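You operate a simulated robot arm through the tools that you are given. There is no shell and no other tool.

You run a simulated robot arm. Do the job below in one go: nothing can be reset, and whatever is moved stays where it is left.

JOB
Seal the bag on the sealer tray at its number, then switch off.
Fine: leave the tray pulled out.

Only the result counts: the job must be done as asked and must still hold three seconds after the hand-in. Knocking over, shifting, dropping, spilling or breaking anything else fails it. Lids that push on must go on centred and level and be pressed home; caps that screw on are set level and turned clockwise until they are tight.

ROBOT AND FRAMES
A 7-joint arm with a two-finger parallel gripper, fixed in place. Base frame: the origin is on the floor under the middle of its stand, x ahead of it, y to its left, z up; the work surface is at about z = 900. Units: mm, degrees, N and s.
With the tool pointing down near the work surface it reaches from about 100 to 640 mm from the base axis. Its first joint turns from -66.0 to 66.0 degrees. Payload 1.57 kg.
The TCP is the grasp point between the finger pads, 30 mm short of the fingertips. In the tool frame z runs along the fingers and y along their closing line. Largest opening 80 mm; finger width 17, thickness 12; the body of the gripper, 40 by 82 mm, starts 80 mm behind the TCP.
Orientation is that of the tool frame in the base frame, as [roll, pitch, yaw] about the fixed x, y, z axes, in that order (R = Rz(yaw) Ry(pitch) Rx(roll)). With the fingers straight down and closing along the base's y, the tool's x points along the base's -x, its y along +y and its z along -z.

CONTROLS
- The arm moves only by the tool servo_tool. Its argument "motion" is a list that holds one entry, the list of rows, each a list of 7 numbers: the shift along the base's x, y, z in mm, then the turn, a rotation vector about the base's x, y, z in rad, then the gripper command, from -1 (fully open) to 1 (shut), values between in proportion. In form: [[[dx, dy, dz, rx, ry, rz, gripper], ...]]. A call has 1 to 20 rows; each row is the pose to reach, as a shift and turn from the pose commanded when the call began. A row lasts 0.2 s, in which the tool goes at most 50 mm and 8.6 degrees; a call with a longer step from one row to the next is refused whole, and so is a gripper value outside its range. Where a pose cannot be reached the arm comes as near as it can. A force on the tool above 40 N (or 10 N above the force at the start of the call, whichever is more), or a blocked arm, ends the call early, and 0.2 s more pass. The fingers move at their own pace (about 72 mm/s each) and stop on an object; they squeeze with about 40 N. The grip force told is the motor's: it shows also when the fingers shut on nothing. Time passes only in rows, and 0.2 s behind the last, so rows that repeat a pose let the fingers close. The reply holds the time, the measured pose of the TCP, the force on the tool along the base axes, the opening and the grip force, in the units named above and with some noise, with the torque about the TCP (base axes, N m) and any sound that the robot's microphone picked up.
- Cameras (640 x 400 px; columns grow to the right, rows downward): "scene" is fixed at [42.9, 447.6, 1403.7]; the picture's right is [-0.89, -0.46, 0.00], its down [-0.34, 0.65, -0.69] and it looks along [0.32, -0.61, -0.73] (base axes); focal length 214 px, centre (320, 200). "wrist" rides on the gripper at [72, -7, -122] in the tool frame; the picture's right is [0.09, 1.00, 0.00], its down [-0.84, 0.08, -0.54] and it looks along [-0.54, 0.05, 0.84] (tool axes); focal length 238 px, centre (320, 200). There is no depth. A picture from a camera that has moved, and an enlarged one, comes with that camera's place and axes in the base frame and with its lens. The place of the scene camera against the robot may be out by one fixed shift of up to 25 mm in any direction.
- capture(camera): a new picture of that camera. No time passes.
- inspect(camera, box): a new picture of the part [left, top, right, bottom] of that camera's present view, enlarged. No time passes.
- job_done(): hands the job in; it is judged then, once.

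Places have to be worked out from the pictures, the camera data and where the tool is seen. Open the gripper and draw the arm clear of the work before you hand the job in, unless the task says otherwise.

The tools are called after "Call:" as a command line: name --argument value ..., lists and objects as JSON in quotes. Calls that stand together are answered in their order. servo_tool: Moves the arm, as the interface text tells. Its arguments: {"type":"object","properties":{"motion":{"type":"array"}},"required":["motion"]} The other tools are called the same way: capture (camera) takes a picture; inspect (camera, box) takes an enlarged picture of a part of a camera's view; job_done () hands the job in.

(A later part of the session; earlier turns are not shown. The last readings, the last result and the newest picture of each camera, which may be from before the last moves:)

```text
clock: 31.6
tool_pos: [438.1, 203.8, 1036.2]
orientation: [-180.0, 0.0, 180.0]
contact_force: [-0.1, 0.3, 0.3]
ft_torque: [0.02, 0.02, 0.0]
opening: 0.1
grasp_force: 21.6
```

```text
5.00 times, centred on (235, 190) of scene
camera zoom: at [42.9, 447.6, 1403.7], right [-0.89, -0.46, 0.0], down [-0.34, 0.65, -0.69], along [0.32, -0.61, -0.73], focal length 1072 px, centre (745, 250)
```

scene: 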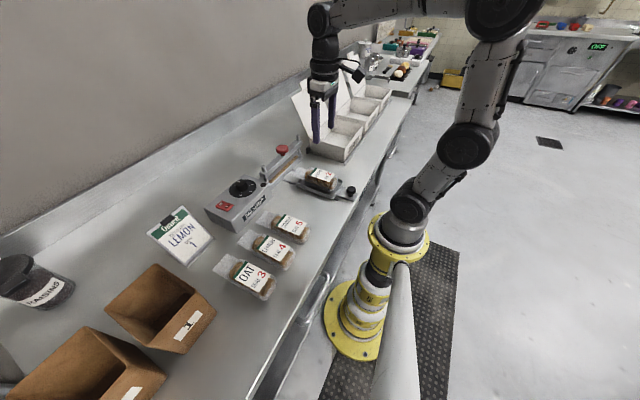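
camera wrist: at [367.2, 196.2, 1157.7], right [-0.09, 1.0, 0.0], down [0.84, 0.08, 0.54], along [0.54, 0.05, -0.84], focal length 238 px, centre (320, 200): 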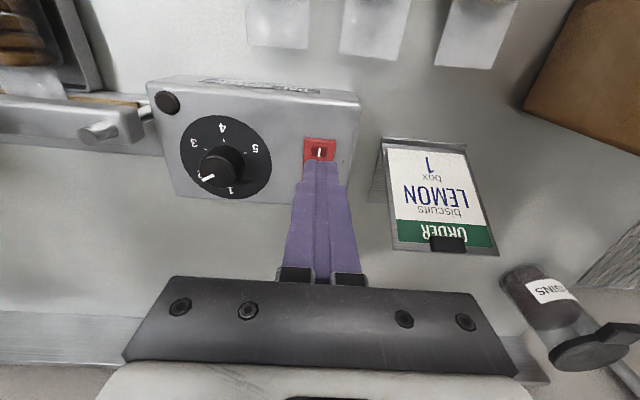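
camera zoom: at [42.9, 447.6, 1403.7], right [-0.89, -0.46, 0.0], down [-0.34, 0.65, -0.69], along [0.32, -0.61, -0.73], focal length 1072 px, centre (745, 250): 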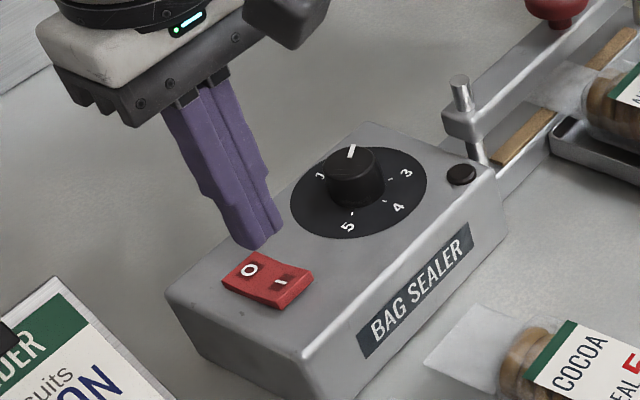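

The "I" mark is at about (441, 202, 969), directly below the fingertips. I descend, then press in small steps and listen for a click.

Call:
servo_tool --motion '[[[0, -0.8, -15, 0, 0, 0, 1], [0, -0.8, -28, 0, 0, 0, 1], [0, -0.8, -32, 0, 0, 0, 1], [0, -0.8, -35, 0, 0, 0, 1], [0, -0.8, -37, 0, 0, 0, 1], [0, -0.8, -39, 0, 0, 0, 1], [0, -0.8, -39, 0, 0, 0, 1]]]'

Call:
inspect --camera "scene" --box '[190, 150, 280, 230]'

```text
clock: 33.2
tool_pos: [437.4, 201.9, 997.1]
orientation: [-180.0, 0.1, 180.0]
contact_force: [-0.6, 0.1, 2.2]
ft_torque: [0.02, 0.0, 0.0]
opening: 0.0
grasp_force: 21.5
```

```text
5.00 times, centred on (235, 190) of scene
camera zoom: at [42.9, 447.6, 1403.7], right [-0.89, -0.46, 0.0], down [-0.34, 0.65, -0.69], along [0.32, -0.61, -0.73], focal length 1072 px, centre (745, 250)
```

zoom: 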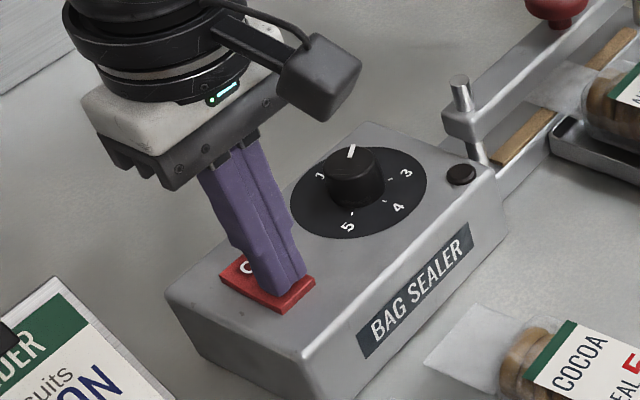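

Light contact now. I press on down in 1 mm steps.

Call:
servo_tool --motion '[[[0, 0, -1, 0, 0, 0, 1], [0, 0, -2, 0, 0, 0, 1], [0, 0, -3, 0, 0, 0, 1], [0, 0, -4, 0, 0, 0, 1], [0, 0, -4, 0, 0, 0, 1]]]'

Call:
inspect --camera "scene" --box '[190, 150, 280, 230]'

```text
clock: 34.5
tool_pos: [438.7, 201.4, 998.1]
orientation: [180.0, 0.4, -179.9]
contact_force: [-0.5, -0.4, 2.8]
ft_torque: [0.04, 0.03, -0.03]
opening: 0.0
grasp_force: 21.5
stopped in row 5: the force on the tool passed its limit at 40 N (the readings are from after the stop); the commanded pose is now the measured one
```

```text
5.00 times, centred on (235, 190) of scene
camera zoom: at [42.9, 447.6, 1403.7], right [-0.89, -0.46, 0.0], down [-0.34, 0.65, -0.69], along [0.32, -0.61, -0.73], focal length 1072 px, centre (745, 250)
```

zoom: 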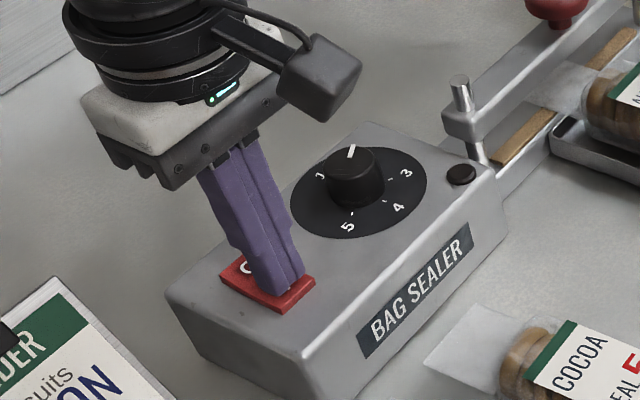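

The force limit was reached with the rocker apparently fully down on the "I" side. I rise and look at the switch and lamp.

Call:
servo_tool --motion '[[[-5, 0, 20, 0, 0, 0, 1], [-30, 0, 50, 0, 0, 0, 1], [-60, 0, 70, 0, 0, 0, 1], [-60, 0, 70, 0, 0, 0, 1]]]'

Call:
capture --camera "wrist"

Call:
inspect --camera "scene" --box '[190, 150, 280, 230]'

Call:
inspect --camera "wrist" --box '[220, 130, 380, 230]'

```text
clock: 35.5
tool_pos: [378.1, 201.2, 1070.0]
orientation: [179.9, 0.3, 180.0]
contact_force: [-0.4, 0.2, -0.2]
ft_torque: [0.0, -0.01, 0.01]
opening: 0.2
grasp_force: 21.2
```

```text
taken
camera wrist: at [307.5, 193.9, 1190.6], right [-0.09, 1.0, 0.0], down [0.83, 0.08, 0.55], along [0.54, 0.05, -0.84], focal length 238 px, centre (320, 200)
```

wrist: 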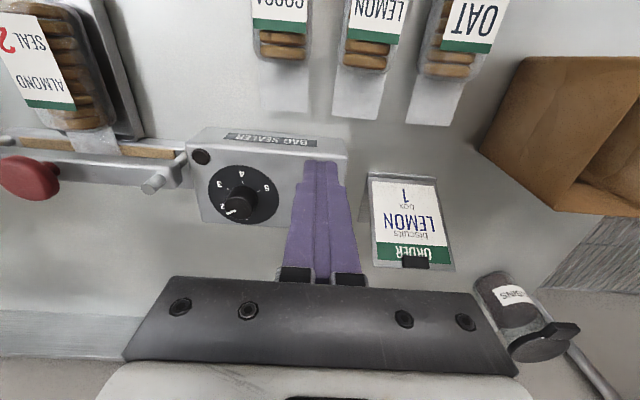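

```text
5.00 times, centred on (235, 190) of scene
camera zoom: at [42.9, 447.6, 1403.7], right [-0.89, -0.46, 0.0], down [-0.34, 0.65, -0.69], along [0.32, -0.61, -0.73], focal length 1072 px, centre (745, 250)
```

zoom: 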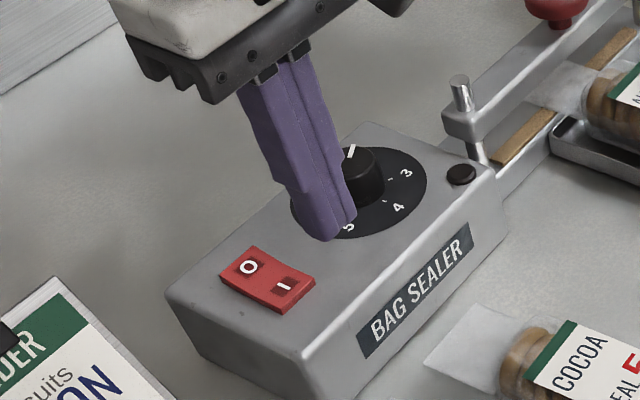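

```text
4.00 times, centred on (300, 180) of wrist
camera zoom: at [307.5, 193.9, 1190.6], right [-0.09, 1.0, 0.0], down [0.83, 0.08, 0.55], along [0.54, 0.05, -0.84], focal length 953 px, centre (400, 280)
```

zoom: 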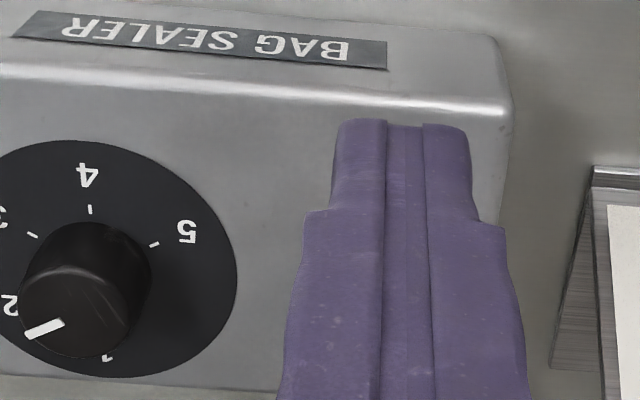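

The rocker looks flipped (the "I" end is lower and the "O" end higher than before). I zoom in to confirm, along with the lamp.

Call:
inspect --camera "scene" --box '[226, 190, 262, 214]'

Call:
inspect --camera "scene" --box '[260, 160, 305, 190]'

Call:
inspect --camera "wrist" --box '[0, 110, 240, 230]'

```text
16.00 times, centred on (244, 202) of scene
camera zoom: at [42.9, 447.6, 1403.7], right [-0.89, -0.46, 0.0], down [-0.34, 0.65, -0.69], along [0.32, -0.61, -0.73], focal length 3432 px, centre (1536, 168)
```

zoom: 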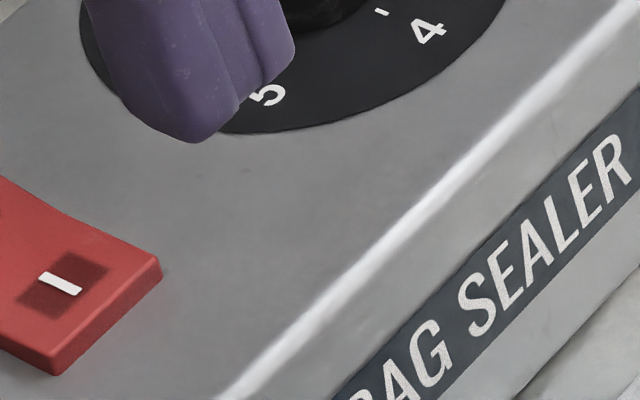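

```text
13.33 times, centred on (282, 175) of scene
camera zoom: at [42.9, 447.6, 1403.7], right [-0.89, -0.46, 0.0], down [-0.34, 0.65, -0.69], along [0.32, -0.61, -0.73], focal length 2860 px, centre (820, 533)
```

zoom: 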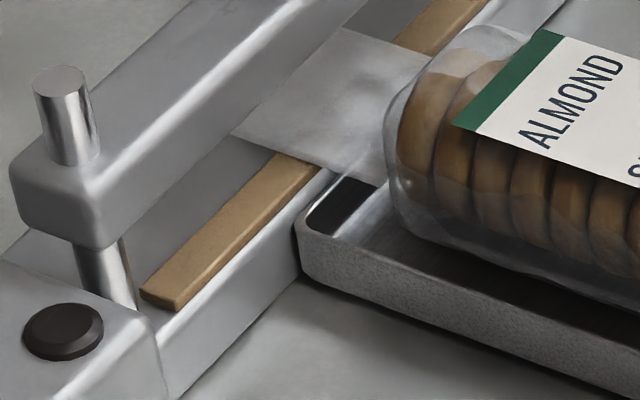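

```text
2.67 times, centred on (120, 170) of wrist
camera zoom: at [307.5, 193.9, 1190.6], right [-0.09, 1.0, 0.0], down [0.83, 0.08, 0.55], along [0.54, 0.05, -0.84], focal length 636 px, centre (853, 280)
```

zoom: 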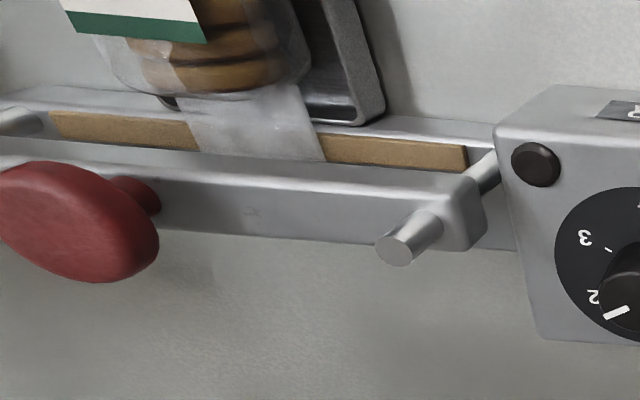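

I inspect the switch in full from the scene camera to decide which end is pressed.

Call:
inspect --camera "scene" --box '[205, 188, 265, 224]'

```text
10.67 times, centred on (235, 206) of scene
camera zoom: at [42.9, 447.6, 1403.7], right [-0.89, -0.46, 0.0], down [-0.34, 0.65, -0.69], along [0.32, -0.61, -0.73], focal length 2288 px, centre (1227, 136)
```

zoom: 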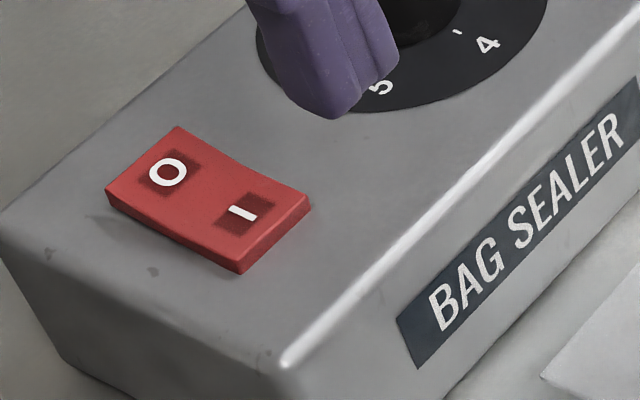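

The "O" end is now raised and "I" is down, so the sealer is on. The lamp is dark so far. I go over to the bar's red knob with open fingers to measure it.

Call:
servo_tool --motion '[[[0, -35, 10, 0, 0, 0, -1], [0, -75, 20, 0, 0, 0, -1], [5, -120, 20, 0, 0, 0, -1], [10, -165, 20, 0, 0, 0, -1], [15, -205, 20, 0, 0, 0, -1], [17, -240, 20, 0, 0, 0, -1], [17, -253, 20, 0, 0, 0, -1], [17, -253, 20, 0, 0, 0, -1]]]'

Call:
capture --camera "wrist"

Call:
inspect --camera "wrist" --box '[220, 100, 420, 225]'

Call:
inspect --camera "scene" --box '[200, 120, 350, 220]'

```text
clock: 37.3
tool_pos: [396.1, -51.7, 1087.0]
orientation: [179.9, 0.3, 180.0]
contact_force: [-0.7, 0.1, -0.1]
ft_torque: [0.02, 0.01, -0.01]
opening: 79.7
grasp_force: 0.1
```

```text
taken
camera wrist: at [325.4, -59.7, 1207.7], right [-0.09, 1.0, 0.0], down [0.83, 0.08, 0.55], along [0.54, 0.05, -0.84], focal length 238 px, centre (320, 200)
```

wrist: 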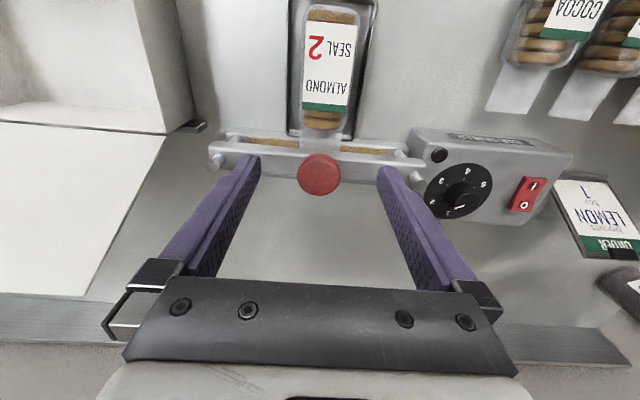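

```text
3.20 times, centred on (320, 162) of wrist
camera zoom: at [325.4, -59.7, 1207.7], right [-0.09, 1.0, 0.0], down [0.83, 0.08, 0.55], along [0.54, 0.05, -0.84], focal length 763 px, centre (320, 320)
```

zoom: 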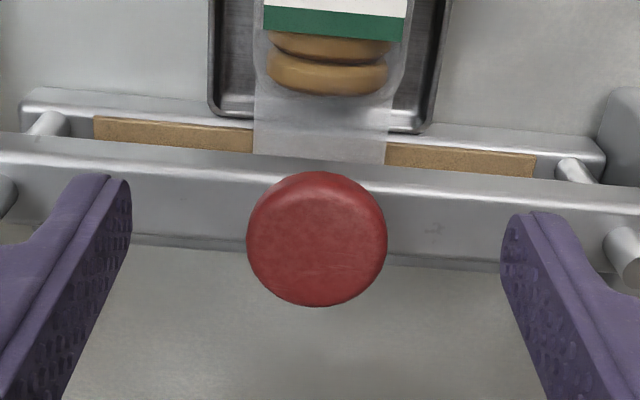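

```text
4.00 times, centred on (275, 170) of scene
camera zoom: at [42.9, 447.6, 1403.7], right [-0.89, -0.46, 0.0], down [-0.34, 0.65, -0.69], along [0.32, -0.61, -0.73], focal length 858 px, centre (500, 320)
```

zoom: 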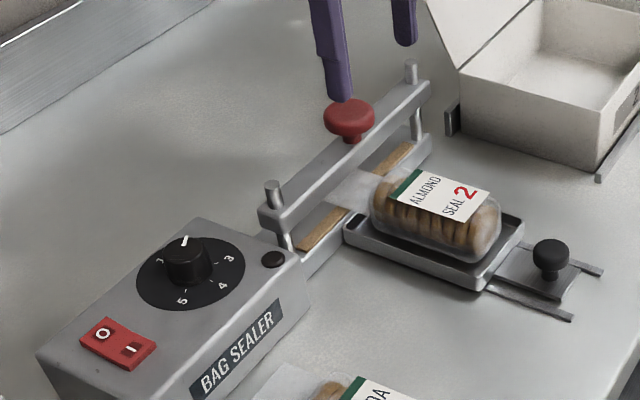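

The red knob's centre is at about (430, -50.6, 1002). I close the fingers and go to just above it.

Call:
servo_tool --motion '[[[15, 1, 0, 0, 0, 0, 1], [34.3, 1, 0, 0, 0, 0, 1], [34.3, 1, -15, 0, 0, 0, 1], [34.3, 1, -30, 0, 0, 0, 1], [34.3, 1, -45, 0, 0, 0, 1], [34.3, 1, -50, 0, 0, 0, 1], [34.3, 1, -50, 0, 0, 0, 1]]]'

Call:
capture --camera "wrist"

Call:
inspect --camera "scene" --box '[225, 120, 345, 200]'

```text
clock: 38.9
tool_pos: [432.0, -51.7, 1037.2]
orientation: [179.9, 0.3, 179.9]
contact_force: [-1.5, 0.8, 4.6]
ft_torque: [0.04, 0.07, -0.01]
opening: 0.0
grasp_force: 21.2
```

```text
taken
camera wrist: at [359.6, -58.0, 1158.5], right [-0.09, 1.0, 0.0], down [0.83, 0.08, 0.55], along [0.54, 0.05, -0.84], focal length 238 px, centre (320, 200)
```

wrist: 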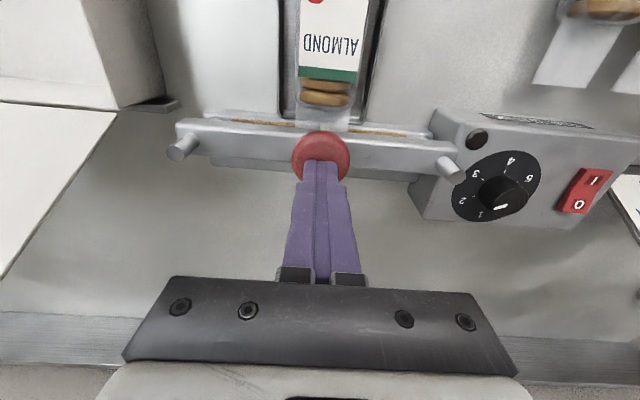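

```text
5.00 times, centred on (285, 160) of scene
camera zoom: at [42.8, 447.7, 1403.7], right [-0.89, -0.46, 0.0], down [-0.34, 0.65, -0.69], along [0.32, -0.61, -0.73], focal length 1072 px, centre (495, 400)
```

zoom: 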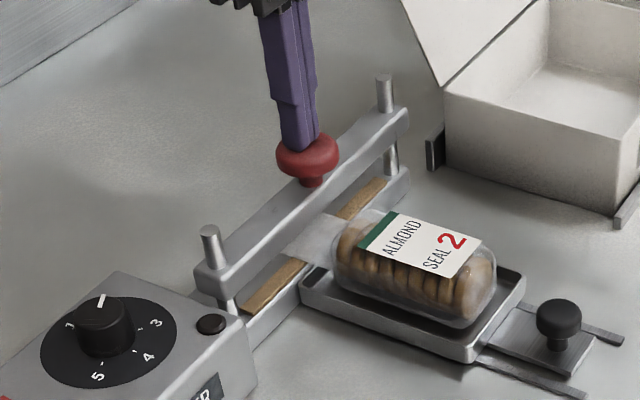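

Fingertips touch the knob's centre lightly (4.6 N). I press the bar down in steps and watch force and sound.

Call:
servo_tool --motion '[[[-1, 0, -3, 0, 0, 0, 1], [-1, 0, -6, 0, 0, 0, 1], [-1, 0, -9, 0, 0, 0, 1], [-1, 0, -12, 0, 0, 0, 1]]]'

Call:
inspect --camera "scene" --box '[225, 120, 345, 200]'

```text
clock: 39.9
tool_pos: [429.1, -51.1, 1024.6]
orientation: [179.8, 0.3, -180.0]
contact_force: [2.0, -1.2, 5.8]
ft_torque: [-0.02, -0.06, -0.02]
opening: 0.0
grasp_force: 21.5
```

```text
5.00 times, centred on (285, 160) of scene
camera zoom: at [42.9, 447.6, 1403.7], right [-0.89, -0.46, 0.0], down [-0.34, 0.65, -0.69], along [0.32, -0.61, -0.73], focal length 1072 px, centre (495, 400)
```

zoom: 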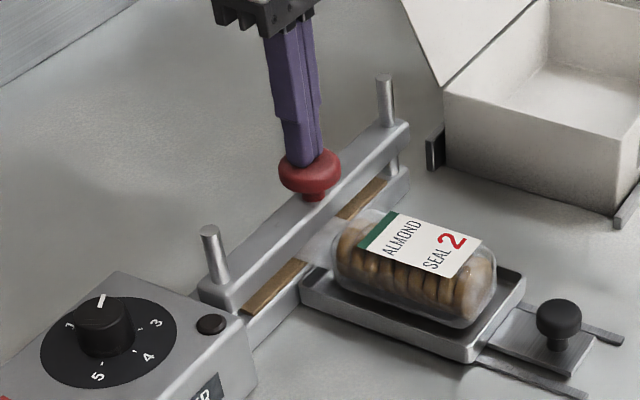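

The bar travels evenly at about 6 N. I continue down until it meets the strip.

Call:
servo_tool --motion '[[[0, 0, -3, 0, 0, 0, 1], [0, 0, -6, 0, 0, 0, 1], [0, 0, -9, 0, 0, 0, 1]]]'

Call:
inspect --camera "scene" --box '[225, 120, 345, 200]'

```text
clock: 40.7
tool_pos: [427.7, -49.2, 1015.4]
orientation: [179.8, -0.1, -180.0]
contact_force: [0.7, 0.3, -1.0]
ft_torque: [-0.04, -0.03, -0.01]
opening: 0.1
grasp_force: 21.7
```

```text
5.00 times, centred on (285, 160) of scene
camera zoom: at [42.9, 447.6, 1403.7], right [-0.89, -0.46, 0.0], down [-0.34, 0.65, -0.69], along [0.32, -0.61, -0.73], focal length 1072 px, centre (495, 400)
```

zoom: 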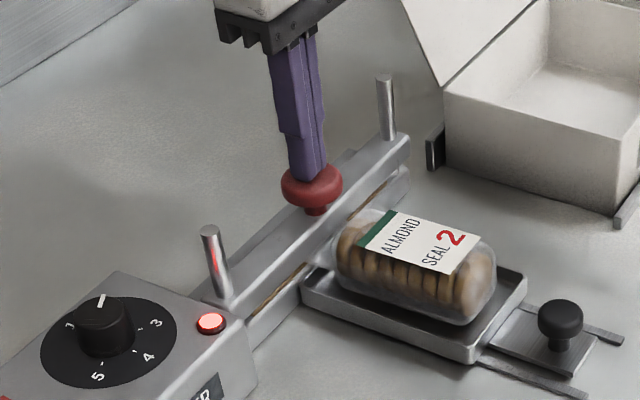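

The lamp has lit red: the bar is on the strip and sealing has begun. I press slightly more to keep it firm and hold.

Call:
servo_tool --motion '[[[0, 0, -2, 0, 0, 0, 1], [0, 0, -3, 0, 0, 0, 1]]]'

Call:
inspect --camera "scene" --box '[225, 120, 345, 200]'

```text
clock: 41.3
tool_pos: [429.6, -50.1, 1012.7]
orientation: [179.9, 0.3, -179.9]
contact_force: [-2.2, 0.1, 4.0]
ft_torque: [0.02, 0.05, 0.03]
opening: 0.2
grasp_force: 21.8
```

```text
5.00 times, centred on (285, 160) of scene
camera zoom: at [42.8, 447.6, 1403.7], right [-0.89, -0.46, 0.0], down [-0.34, 0.65, -0.69], along [0.32, -0.61, -0.73], focal length 1072 px, centre (495, 400)
```

zoom: 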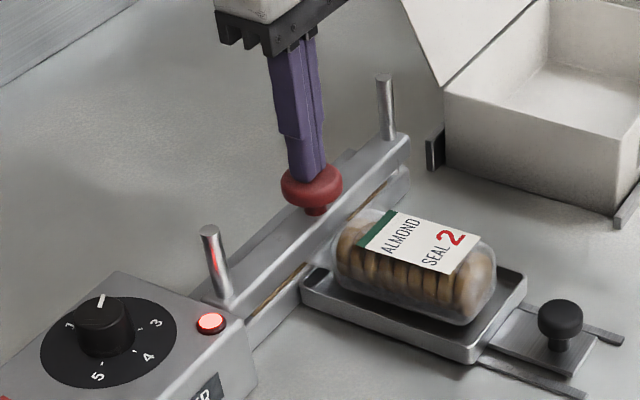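

The lamp stays lit but the force is only ~4 N, so the bar isn't fully seated yet. I press 3 mm further.

Call:
servo_tool --motion '[[[0, 0, -1.5, 0, 0, 0, 1], [0, 0, -3, 0, 0, 0, 1]]]'

Call:
inspect --camera "scene" --box '[225, 120, 345, 200]'

```text
clock: 41.9
tool_pos: [429.1, -50.4, 1012.5]
orientation: [179.9, 0.5, -180.0]
contact_force: [-14.0, 2.8, 30.3]
ft_torque: [0.07, 0.57, 0.0]
opening: 0.1
grasp_force: 21.5
```

```text
5.00 times, centred on (285, 160) of scene
camera zoom: at [42.1, 447.8, 1403.6], right [-0.89, -0.46, 0.0], down [-0.34, 0.65, -0.69], along [0.32, -0.61, -0.73], focal length 1072 px, centre (495, 400)
```

zoom: 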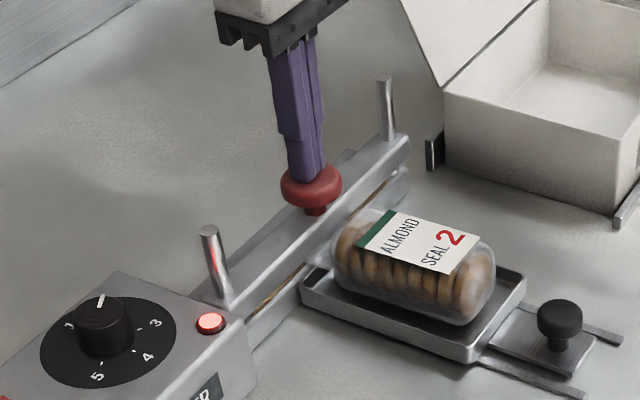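

The bar is seated with about 30 N and the lamp is on. I hold still and watch for the lamp or a sound.

Call:
servo_tool --motion '[[[0, 0, 0, 0, 0, 0, 1], [0, 0, 0, 0, 0, 0, 1]]]'

Call:
inspect --camera "scene" --box '[225, 140, 345, 200]'

```text
clock: 42.5
tool_pos: [430.2, -50.8, 1012.7]
orientation: [179.9, 0.5, -180.0]
contact_force: [-15.3, 4.6, 38.5]
ft_torque: [0.08, 0.68, -0.02]
opening: 0.2
grasp_force: 21.5
```

```text
5.33 times, centred on (285, 170) of scene
camera zoom: at [42.0, 447.8, 1403.6], right [-0.89, -0.46, 0.0], down [-0.34, 0.65, -0.69], along [0.32, -0.61, -0.73], focal length 1144 px, centre (507, 360)
```

zoom: 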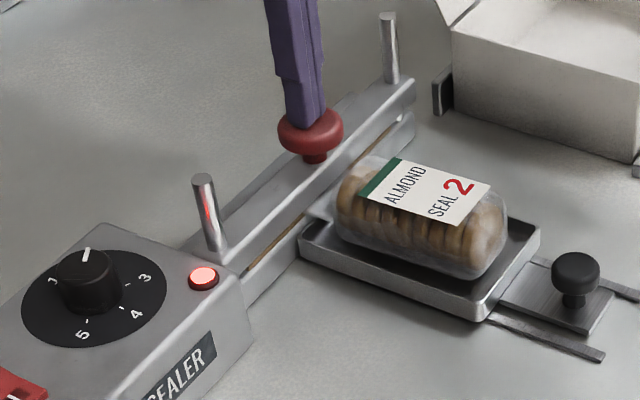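

Still lit, at 38 N. I keep holding the bar down.

Call:
servo_tool --motion '[[[0, 0, 0.3, 0, 0, 0, 1], [0, 0, 0.3, 0, 0, 0, 1]]]'

Call:
inspect --camera "scene" --box '[225, 140, 345, 200]'

```text
clock: 43.1
tool_pos: [429.6, -51.1, 1013.1]
orientation: [-180.0, 0.5, 180.0]
contact_force: [-12.6, 0.7, 35.7]
ft_torque: [0.01, 0.53, -0.04]
opening: 0.2
grasp_force: 20.9
```

```text
5.33 times, centred on (285, 170) of scene
camera zoom: at [42.1, 447.7, 1403.7], right [-0.89, -0.46, 0.0], down [-0.34, 0.65, -0.69], along [0.32, -0.61, -0.73], focal length 1144 px, centre (507, 360)
```

zoom: 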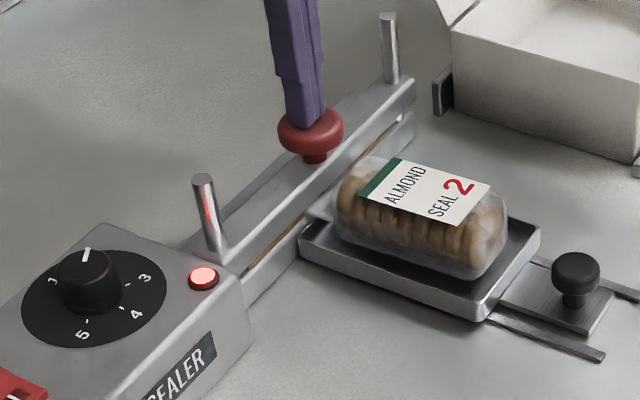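

Lamp still on after ~2.5 s. I keep holding in short intervals.

Call:
servo_tool --motion '[[[0, 0, 0.2, 0, 0, 0, 1], [0, 0, 0.2, 0, 0, 0, 1]]]'

Call:
inspect --camera "scene" --box '[225, 140, 345, 200]'

```text
clock: 43.7
tool_pos: [430.0, -50.0, 1012.6]
orientation: [179.9, 0.5, -180.0]
contact_force: [-11.9, 2.8, 35.8]
ft_torque: [0.08, 0.57, -0.05]
opening: 0.0
grasp_force: 21.6
```

```text
5.33 times, centred on (285, 170) of scene
camera zoom: at [42.1, 447.8, 1403.6], right [-0.89, -0.46, 0.0], down [-0.34, 0.65, -0.69], along [0.32, -0.61, -0.73], focal length 1144 px, centre (507, 360)
```

zoom: 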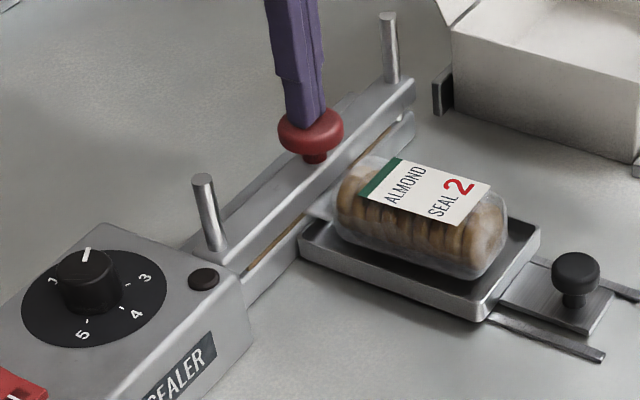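

The lamp has gone out, so the sealing cycle is complete. I let the bar rise gently with the fingers, then go clear above it.

Call:
servo_tool --motion '[[[0, 0, 3, 0, 0, 0, 1], [0, 0, 8, 0, 0, 0, 1], [0, 0, 14, 0, 0, 0, 1], [0, 0, 20, 0, 0, 0, 1], [0, 0, 26, 0, 0, 0, 1], [0, 0, 34, 0, 0, 0, 1], [0, 0, 50, 0, 0, 0, 1], [0, 0, 70, 0, 0, 0, 1], [0, 0, 70, 0, 0, 0, 1]]]'

Call:
inspect --camera "scene" --box '[200, 120, 350, 220]'

Call:
inspect --camera "scene" --box '[260, 155, 320, 195]'

```text
clock: 45.7
tool_pos: [429.1, -49.5, 1080.0]
orientation: [179.9, 0.1, -180.0]
contact_force: [-0.1, -0.3, -0.4]
ft_torque: [-0.02, 0.0, 0.03]
opening: 0.0
grasp_force: 21.4
```

```text
4.00 times, centred on (275, 170) of scene
camera zoom: at [42.9, 447.6, 1403.7], right [-0.89, -0.46, 0.0], down [-0.34, 0.65, -0.69], along [0.32, -0.61, -0.73], focal length 858 px, centre (500, 320)
```

zoom: 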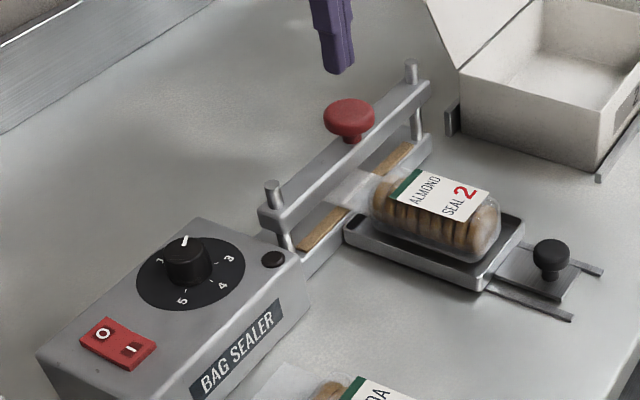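

```text
10.00 times, centred on (290, 175) of scene
camera zoom: at [42.9, 447.6, 1403.7], right [-0.89, -0.46, 0.0], down [-0.34, 0.65, -0.69], along [0.32, -0.61, -0.73], focal length 2145 px, centre (620, 450)
```

zoom: 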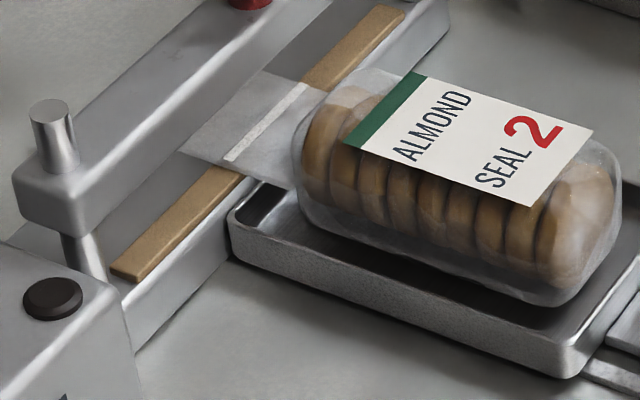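

A white seal line is visible across the neck, so the bag is sealed. Next I switch off: I move with closed fingers to above the "O" half at about (467, 202).

Call:
servo_tool --motion '[[[5, 40, 0, 0, 0, 0, 1], [12, 85, 0, 0, 0, 0, 1], [20, 130, 0, 0, 0, 0, 1], [28, 175, 0, 0, 0, 0, 1], [35, 215, 0, 0, 0, 0, 1], [38, 245, -10, 0, 0, 0, 1], [38, 252.5, -30, 0, 0, 0, 1], [38, 252.5, -45, 0, 0, 0, 1], [38, 252.5, -45, 0, 0, 0, 1]]]'

Call:
capture --camera "wrist"

Call:
inspect --camera "wrist" --box '[240, 80, 400, 180]'

Call:
inspect --camera "scene" --box '[190, 150, 280, 230]'

```text
clock: 47.7
tool_pos: [467.1, 204.1, 1034.5]
orientation: [179.9, 0.2, -180.0]
contact_force: [0.4, 0.2, 0.3]
ft_torque: [0.02, 0.0, 0.01]
opening: 0.2
grasp_force: 21.6
```

```text
taken
camera wrist: at [396.6, 195.5, 1157.8], right [-0.09, 1.0, 0.0], down [0.83, 0.08, 0.55], along [0.54, 0.05, -0.84], focal length 238 px, centre (320, 200)
```

wrist: 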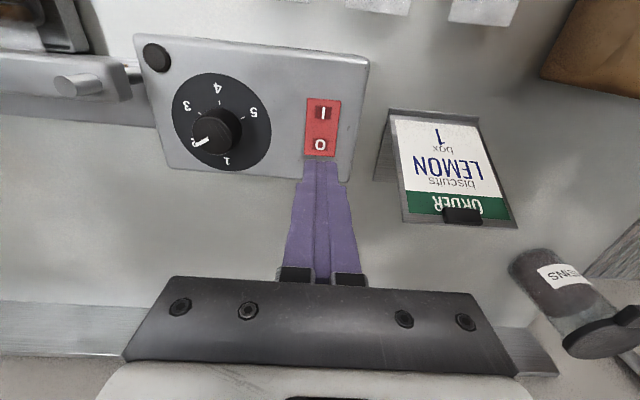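

```text
4.00 times, centred on (320, 130) of wrist
camera zoom: at [396.6, 195.5, 1157.8], right [-0.09, 1.0, 0.0], down [0.83, 0.08, 0.55], along [0.54, 0.05, -0.84], focal length 953 px, centre (320, 480)
```

zoom: 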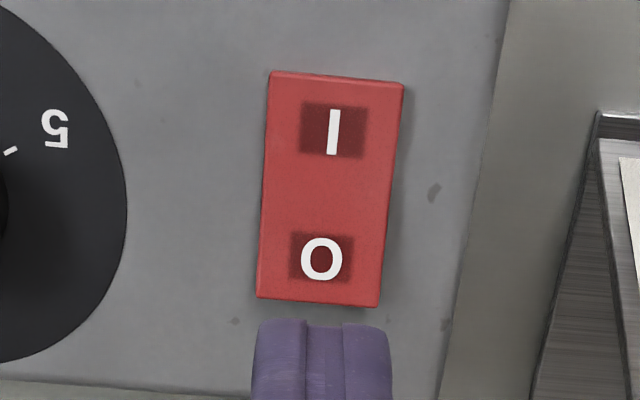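

```text
5.00 times, centred on (235, 190) of scene
camera zoom: at [42.9, 447.6, 1403.7], right [-0.89, -0.46, 0.0], down [-0.34, 0.65, -0.69], along [0.32, -0.61, -0.73], focal length 1072 px, centre (745, 250)
```

zoom: 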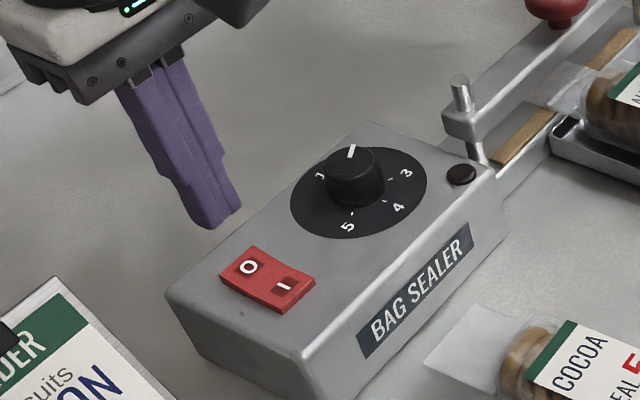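

The "O" mark is at about (464, 202, 969). I shift slightly back to x ≈ 463.5 and descend to press it.

Call:
servo_tool --motion '[[[-3.5, -1.5, -10, 0, 0, 0, 1], [-3.5, -1.5, -22, 0, 0, 0, 1], [-3.5, -1.5, -28, 0, 0, 0, 1], [-3.5, -1.5, -31, 0, 0, 0, 1], [-3.5, -1.5, -33, 0, 0, 0, 1], [-3.5, -1.5, -35, 0, 0, 0, 1], [-3.5, -1.5, -37, 0, 0, 0, 1], [-3.5, -1.5, -38, 0, 0, 0, 1]]]'

Call:
inspect --camera "scene" --box '[190, 150, 280, 230]'

```text
clock: 49.5
tool_pos: [464.5, 201.6, 997.9]
orientation: [180.0, 0.2, -179.9]
contact_force: [0.4, -0.4, 1.3]
ft_torque: [-0.05, -0.02, -0.01]
opening: 0.3
grasp_force: 21.4
```

```text
5.00 times, centred on (235, 190) of scene
camera zoom: at [42.9, 447.6, 1403.7], right [-0.89, -0.46, 0.0], down [-0.34, 0.65, -0.69], along [0.32, -0.61, -0.73], focal length 1072 px, centre (745, 250)
```

zoom: 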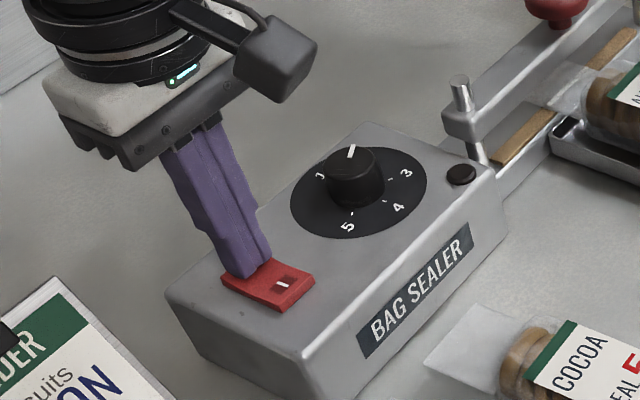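

The rocker is at light contact; I press in 1 mm steps until it resists, as on the other side.

Call:
servo_tool --motion '[[[0, 0, -1, 0, 0, 0, 1], [0, 0, -2, 0, 0, 0, 1], [0, 0, -3, 0, 0, 0, 1], [0, 0, -4, 0, 0, 0, 1]]]'

Call:
inspect --camera "scene" --box '[205, 188, 265, 224]'

```text
clock: 50.5
tool_pos: [464.6, 201.2, 999.0]
orientation: [179.6, 0.5, 179.9]
contact_force: [-5.7, -0.4, 28.2]
ft_torque: [0.0, 0.42, -0.18]
opening: 0.0
grasp_force: 21.1
```

```text
10.67 times, centred on (235, 206) of scene
camera zoom: at [42.3, 447.5, 1403.7], right [-0.89, -0.46, 0.0], down [-0.34, 0.65, -0.69], along [0.32, -0.61, -0.73], focal length 2288 px, centre (1227, 136)
```

zoom: 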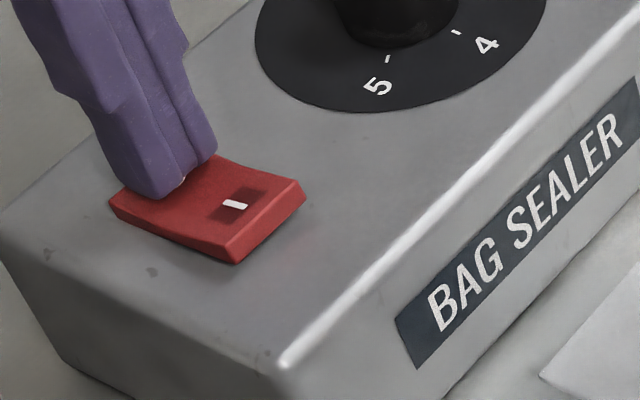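

The "I" end is raised again, so the switch is off. I rise clear and verify.

Call:
servo_tool --motion '[[[0, 0, 5, 0, 0, 0, 1], [0, 0, 30, 0, 0, 0, 1], [-30, -30, 70, 0, 0, 0, 1], [-60, -60, 85, 0, 0, 0, 1], [-60, -60, 85, 0, 0, 0, 1]]]'

Call:
inspect --camera "scene" --box '[205, 188, 265, 224]'

Call:
capture --camera "wrist"

```text
refused: row 3 steps farther than a row can; nothing moved
```

```text
10.67 times, centred on (235, 206) of scene
camera zoom: at [42.3, 447.5, 1403.7], right [-0.89, -0.46, 0.0], down [-0.34, 0.65, -0.69], along [0.32, -0.61, -0.73], focal length 2288 px, centre (1227, 136)
```

zoom: 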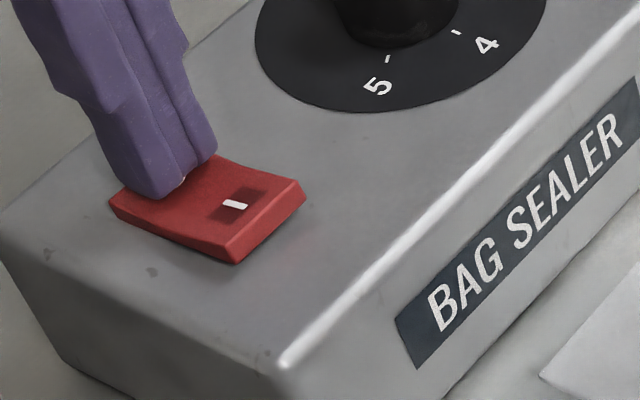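

```text
taken
camera wrist: at [391.7, 193.3, 1119.0], right [-0.09, 1.0, 0.0], down [0.83, 0.07, 0.55], along [0.55, 0.05, -0.83], focal length 238 px, centre (320, 200)
```

wrist: 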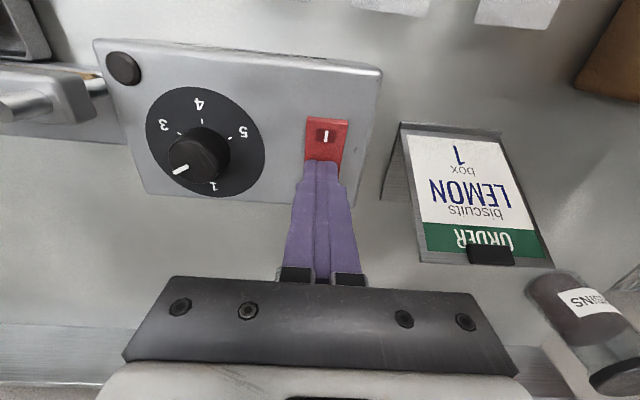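

That call was refused for too long a step, so nothing moved. I repeat the rise with smaller steps.

Call:
servo_tool --motion '[[[0, 0, 5, 0, 0, 0, 1], [0, 0, 30, 0, 0, 0, 1], [-10, -10, 60, 0, 0, 0, 1], [-35, -35, 85, 0, 0, 0, 1], [-60, -60, 85, 0, 0, 0, 1], [-60, -60, 85, 0, 0, 0, 1]]]'

Call:
inspect --camera "scene" --box '[205, 188, 265, 224]'

Call:
capture --camera "wrist"

```text
clock: 51.9
tool_pos: [402.9, 141.0, 1078.7]
orientation: [179.9, 0.3, 180.0]
contact_force: [0.0, 0.7, 0.0]
ft_torque: [-0.03, 0.02, -0.03]
opening: 0.0
grasp_force: 21.2
```

```text
10.67 times, centred on (235, 206) of scene
camera zoom: at [42.9, 447.6, 1403.7], right [-0.89, -0.46, 0.0], down [-0.34, 0.65, -0.69], along [0.32, -0.61, -0.73], focal length 2288 px, centre (1227, 136)
```

zoom: 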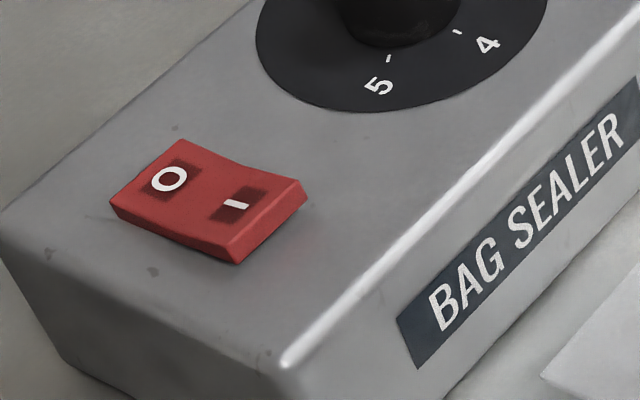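

```text
taken
camera wrist: at [330.8, 133.9, 1200.5], right [-0.09, 1.0, 0.0], down [0.83, 0.08, 0.55], along [0.54, 0.05, -0.84], focal length 238 px, centre (320, 200)
```

wrist: 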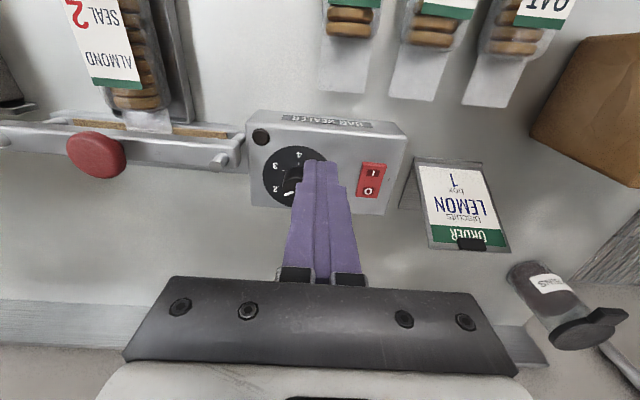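

The switch is off. Now I go back to the tray knob, at about (240.5, -50), to pull the tray out again.

Call:
servo_tool --motion '[[[-25, -30, 0, 0, 0, 0, -0.4], [-52, -60, 0, 0, 0, 0, -0.4], [-80, -92, 0, 0, 0, 0, -0.4], [-108, -124, 0, 0, 0, 0, -0.4], [-136, -156, 0, 0, 0, 0, -0.4], [-158, -185, 0, 0, 0, 0, -0.4], [-163, -190.4, -20, 0, 0, 0, -0.4], [-163, -190.4, -55, 0, 0, 0, -0.4], [-163, -190.4, -70, 0, 0, 0, -0.4], [-163, -190.4, -70, 0, 0, 0, -0.4]]]'

Call:
capture --camera "wrist"

Call:
inspect --camera "wrist" --box '[220, 90, 420, 215]'

Call:
inspect --camera "scene" --box '[245, 130, 365, 210]'

```text
clock: 54.1
tool_pos: [239.6, -49.5, 1008.1]
orientation: [179.9, 0.2, 180.0]
contact_force: [0.2, 0.8, -0.1]
ft_torque: [0.0, 0.01, 0.03]
opening: 55.9
grasp_force: 0.0
```

```text
taken
camera wrist: at [168.6, -56.9, 1129.3], right [-0.09, 1.0, 0.0], down [0.83, 0.08, 0.55], along [0.54, 0.05, -0.84], focal length 238 px, centre (320, 200)
```

wrist: 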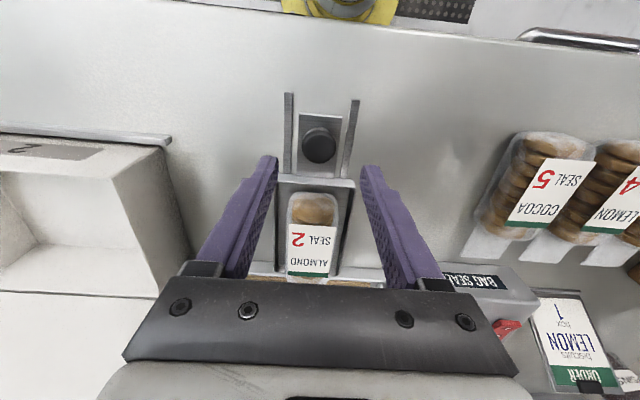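

```text
3.20 times, centred on (320, 152) of wrist
camera zoom: at [168.6, -56.9, 1129.3], right [-0.09, 1.0, 0.0], down [0.83, 0.08, 0.55], along [0.54, 0.05, -0.84], focal length 763 px, centre (320, 352)
```

zoom: 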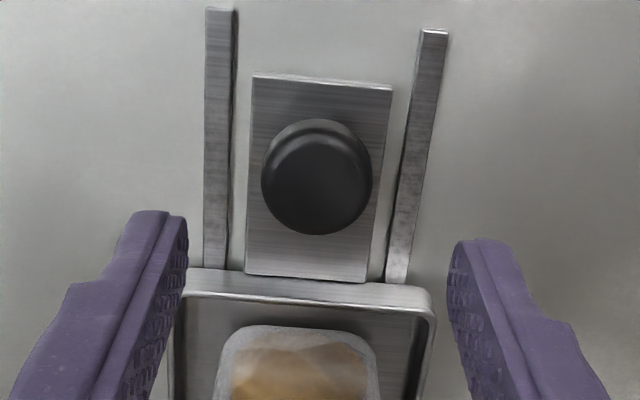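

```text
5.00 times, centred on (305, 170) of scene
camera zoom: at [42.9, 447.6, 1403.7], right [-0.89, -0.46, 0.0], down [-0.34, 0.65, -0.69], along [0.32, -0.61, -0.73], focal length 1072 px, centre (395, 350)
```

zoom: 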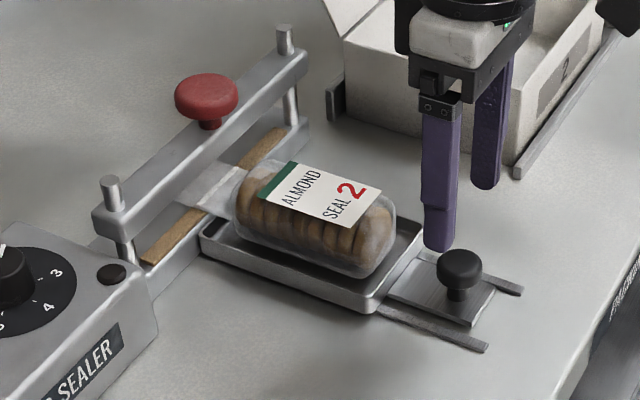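

The knob is at (240.8, -51) between the open fingers. I descend and close on it as before.

Call:
servo_tool --motion '[[[0, 0.5, -20, 0, 0, 0, -0.4], [0, 0.5, -42, 0, 0, 0, -0.4], [0, 0.5, -56, 0, 0, 0, -0.4], [0, 0.5, -62, 0, 0, 0, -0.4], [0, 0.5, -62, 0, 0, 0, 0.1], [0, 0.5, -62, 0, 0, 0, 1], [0, 0.5, -62, 0, 0, 0, 1], [0, 0.5, -62, 0, 0, 0, 1]]]'

```text
clock: 55.9
tool_pos: [240.6, -49.8, 946.2]
orientation: [179.9, 0.2, -179.9]
contact_force: [-0.2, -24.4, -10.1]
ft_torque: [-0.35, -0.05, -0.05]
opening: 28.9
grasp_force: 38.6
```

The knob is gripped (28.9 mm) with some side force. I relieve it and draw the tray out 30 mm first.

Call:
servo_tool --motion '[[[0, -1, 0, 0, 0, 0, 1], [-3, -1.2, 0, 0, 0, 0, 1], [-7, -1.2, 0, 0, 0, 0, 1], [-12, -1.2, 0, 0, 0, 0, 1], [-17, -1.2, 0, 0, 0, 0, 1], [-22, -1.2, 0, 0, 0, 0, 1], [-27, -1.2, 0, 0, 0, 0, 1], [-30, -1.2, 0, 0, 0, 0, 1]]]'

Call:
inspect --camera "scene" --box '[245, 130, 365, 210]'

```text
clock: 57.7
tool_pos: [210.8, -49.7, 945.3]
orientation: [179.9, 0.1, -179.9]
contact_force: [2.0, 1.7, -8.4]
ft_torque: [0.05, 0.69, -0.01]
opening: 29.2
grasp_force: 39.3
```

```text
5.00 times, centred on (305, 170) of scene
camera zoom: at [43.0, 447.6, 1403.7], right [-0.89, -0.46, 0.0], down [-0.34, 0.65, -0.69], along [0.32, -0.61, -0.73], focal length 1072 px, centre (395, 350)
```

zoom: 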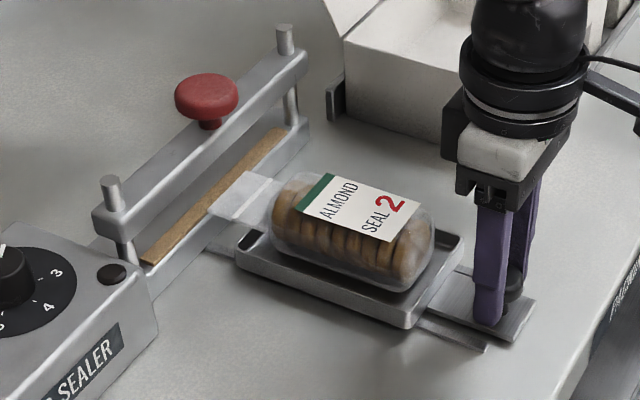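

The tray and bag come out smoothly together. I draw out the remaining ~36 mm back to where it stood at the start.

Call:
servo_tool --motion '[[[-3, 0, 0, 0, 0, 0, 1], [-8, 0, 0, 0, 0, 0, 1], [-13, 0, 0, 0, 0, 0, 1], [-18, 0, 0, 0, 0, 0, 1], [-23, 0, 0, 0, 0, 0, 1], [-28, 0, 0, 0, 0, 0, 1], [-32, 0, 0, 0, 0, 0, 1], [-34, 0, 0, 0, 0, 0, 1], [-35, 0, 0, 0, 0, 0, 1], [-35, 0, 0, 0, 0, 0, 1]]]'

Call:
inspect --camera "scene" --box '[265, 130, 385, 210]'

```text
clock: 59.9
tool_pos: [175.0, -50.1, 945.8]
orientation: [-180.0, 0.1, -179.9]
contact_force: [-0.8, 5.8, -14.9]
ft_torque: [0.16, 0.82, -0.03]
opening: 29.1
grasp_force: 39.1
```

```text
5.00 times, centred on (325, 170) of scene
camera zoom: at [43.0, 447.8, 1403.6], right [-0.89, -0.46, 0.0], down [-0.34, 0.65, -0.69], along [0.32, -0.61, -0.73], focal length 1072 px, centre (295, 350)
```

zoom: 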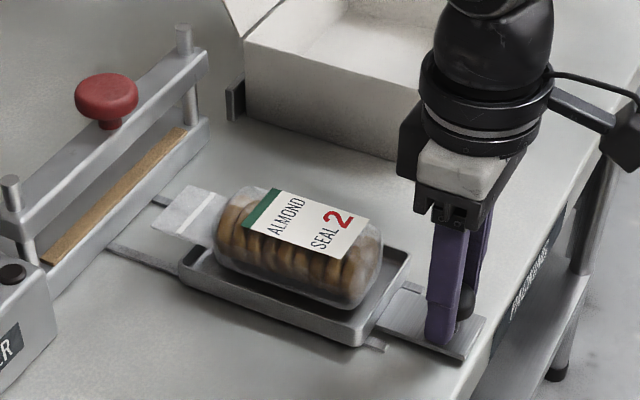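

The tray is back at its first, pulled-out place and the seal line shows on the neck. I open the fingers, rise straight up and draw back to a clear pose.

Call:
servo_tool --motion '[[[0, 0, 0, 0, 0, 0, -0.4], [0, 0, 0, 0, 0, 0, -0.4], [0, 0, 0, 0, 0, 0, -0.4], [0, 0, 20, 0, 0, 0, -0.4], [0, 0, 50, 0, 0, 0, -0.4], [0, 0, 90, 0, 0, 0, -0.4], [0, 0, 130, 0, 0, 0, -0.7], [15, 10, 170, 0, 0, 0, -1], [45, 20, 205, 0, 0, 0, -1], [75, 30, 235, 0, 0, 0, -1], [75, 30, 235, 0, 0, 0, -1]]]'

Call:
capture --camera "scene"

Call:
inspect --camera "scene" --box '[200, 130, 365, 230]'

Call:
capture --camera "wrist"

```text
clock: 62.3
tool_pos: [251.6, -18.8, 1182.1]
orientation: [179.9, 0.2, -179.9]
contact_force: [-0.2, 0.0, 1.2]
ft_torque: [0.01, -0.02, 0.02]
opening: 80.2
grasp_force: 0.1
```

```text
taken
```

scene: 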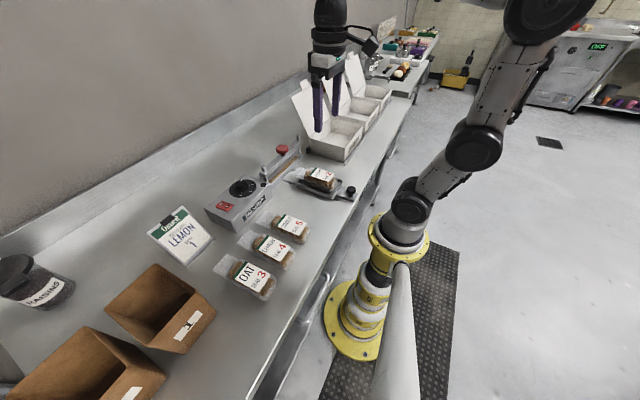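

```text
3.88 times, centred on (282, 180) of scene
camera zoom: at [42.9, 447.6, 1403.7], right [-0.89, -0.46, 0.0], down [-0.34, 0.65, -0.69], along [0.32, -0.61, -0.73], focal length 832 px, centre (466, 278)
```

zoom: 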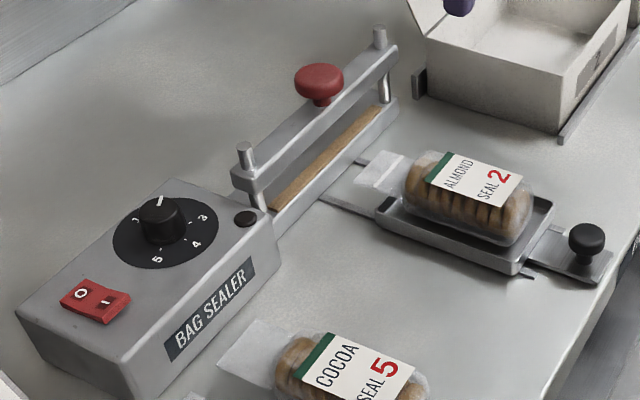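

```text
taken
camera wrist: at [180.7, -27.2, 1303.2], right [-0.09, 1.0, 0.0], down [0.83, 0.08, 0.55], along [0.54, 0.05, -0.84], focal length 238 px, centre (320, 200)
```

wrist: 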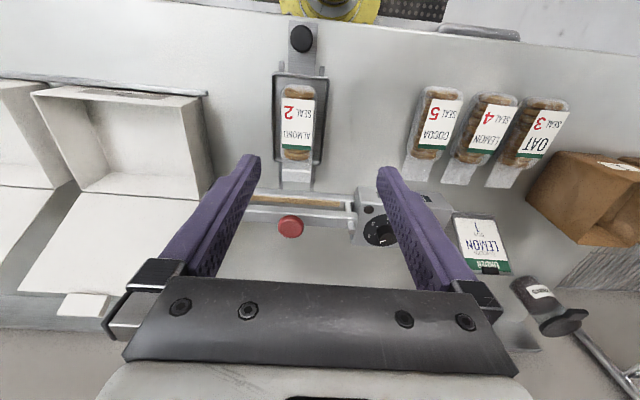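

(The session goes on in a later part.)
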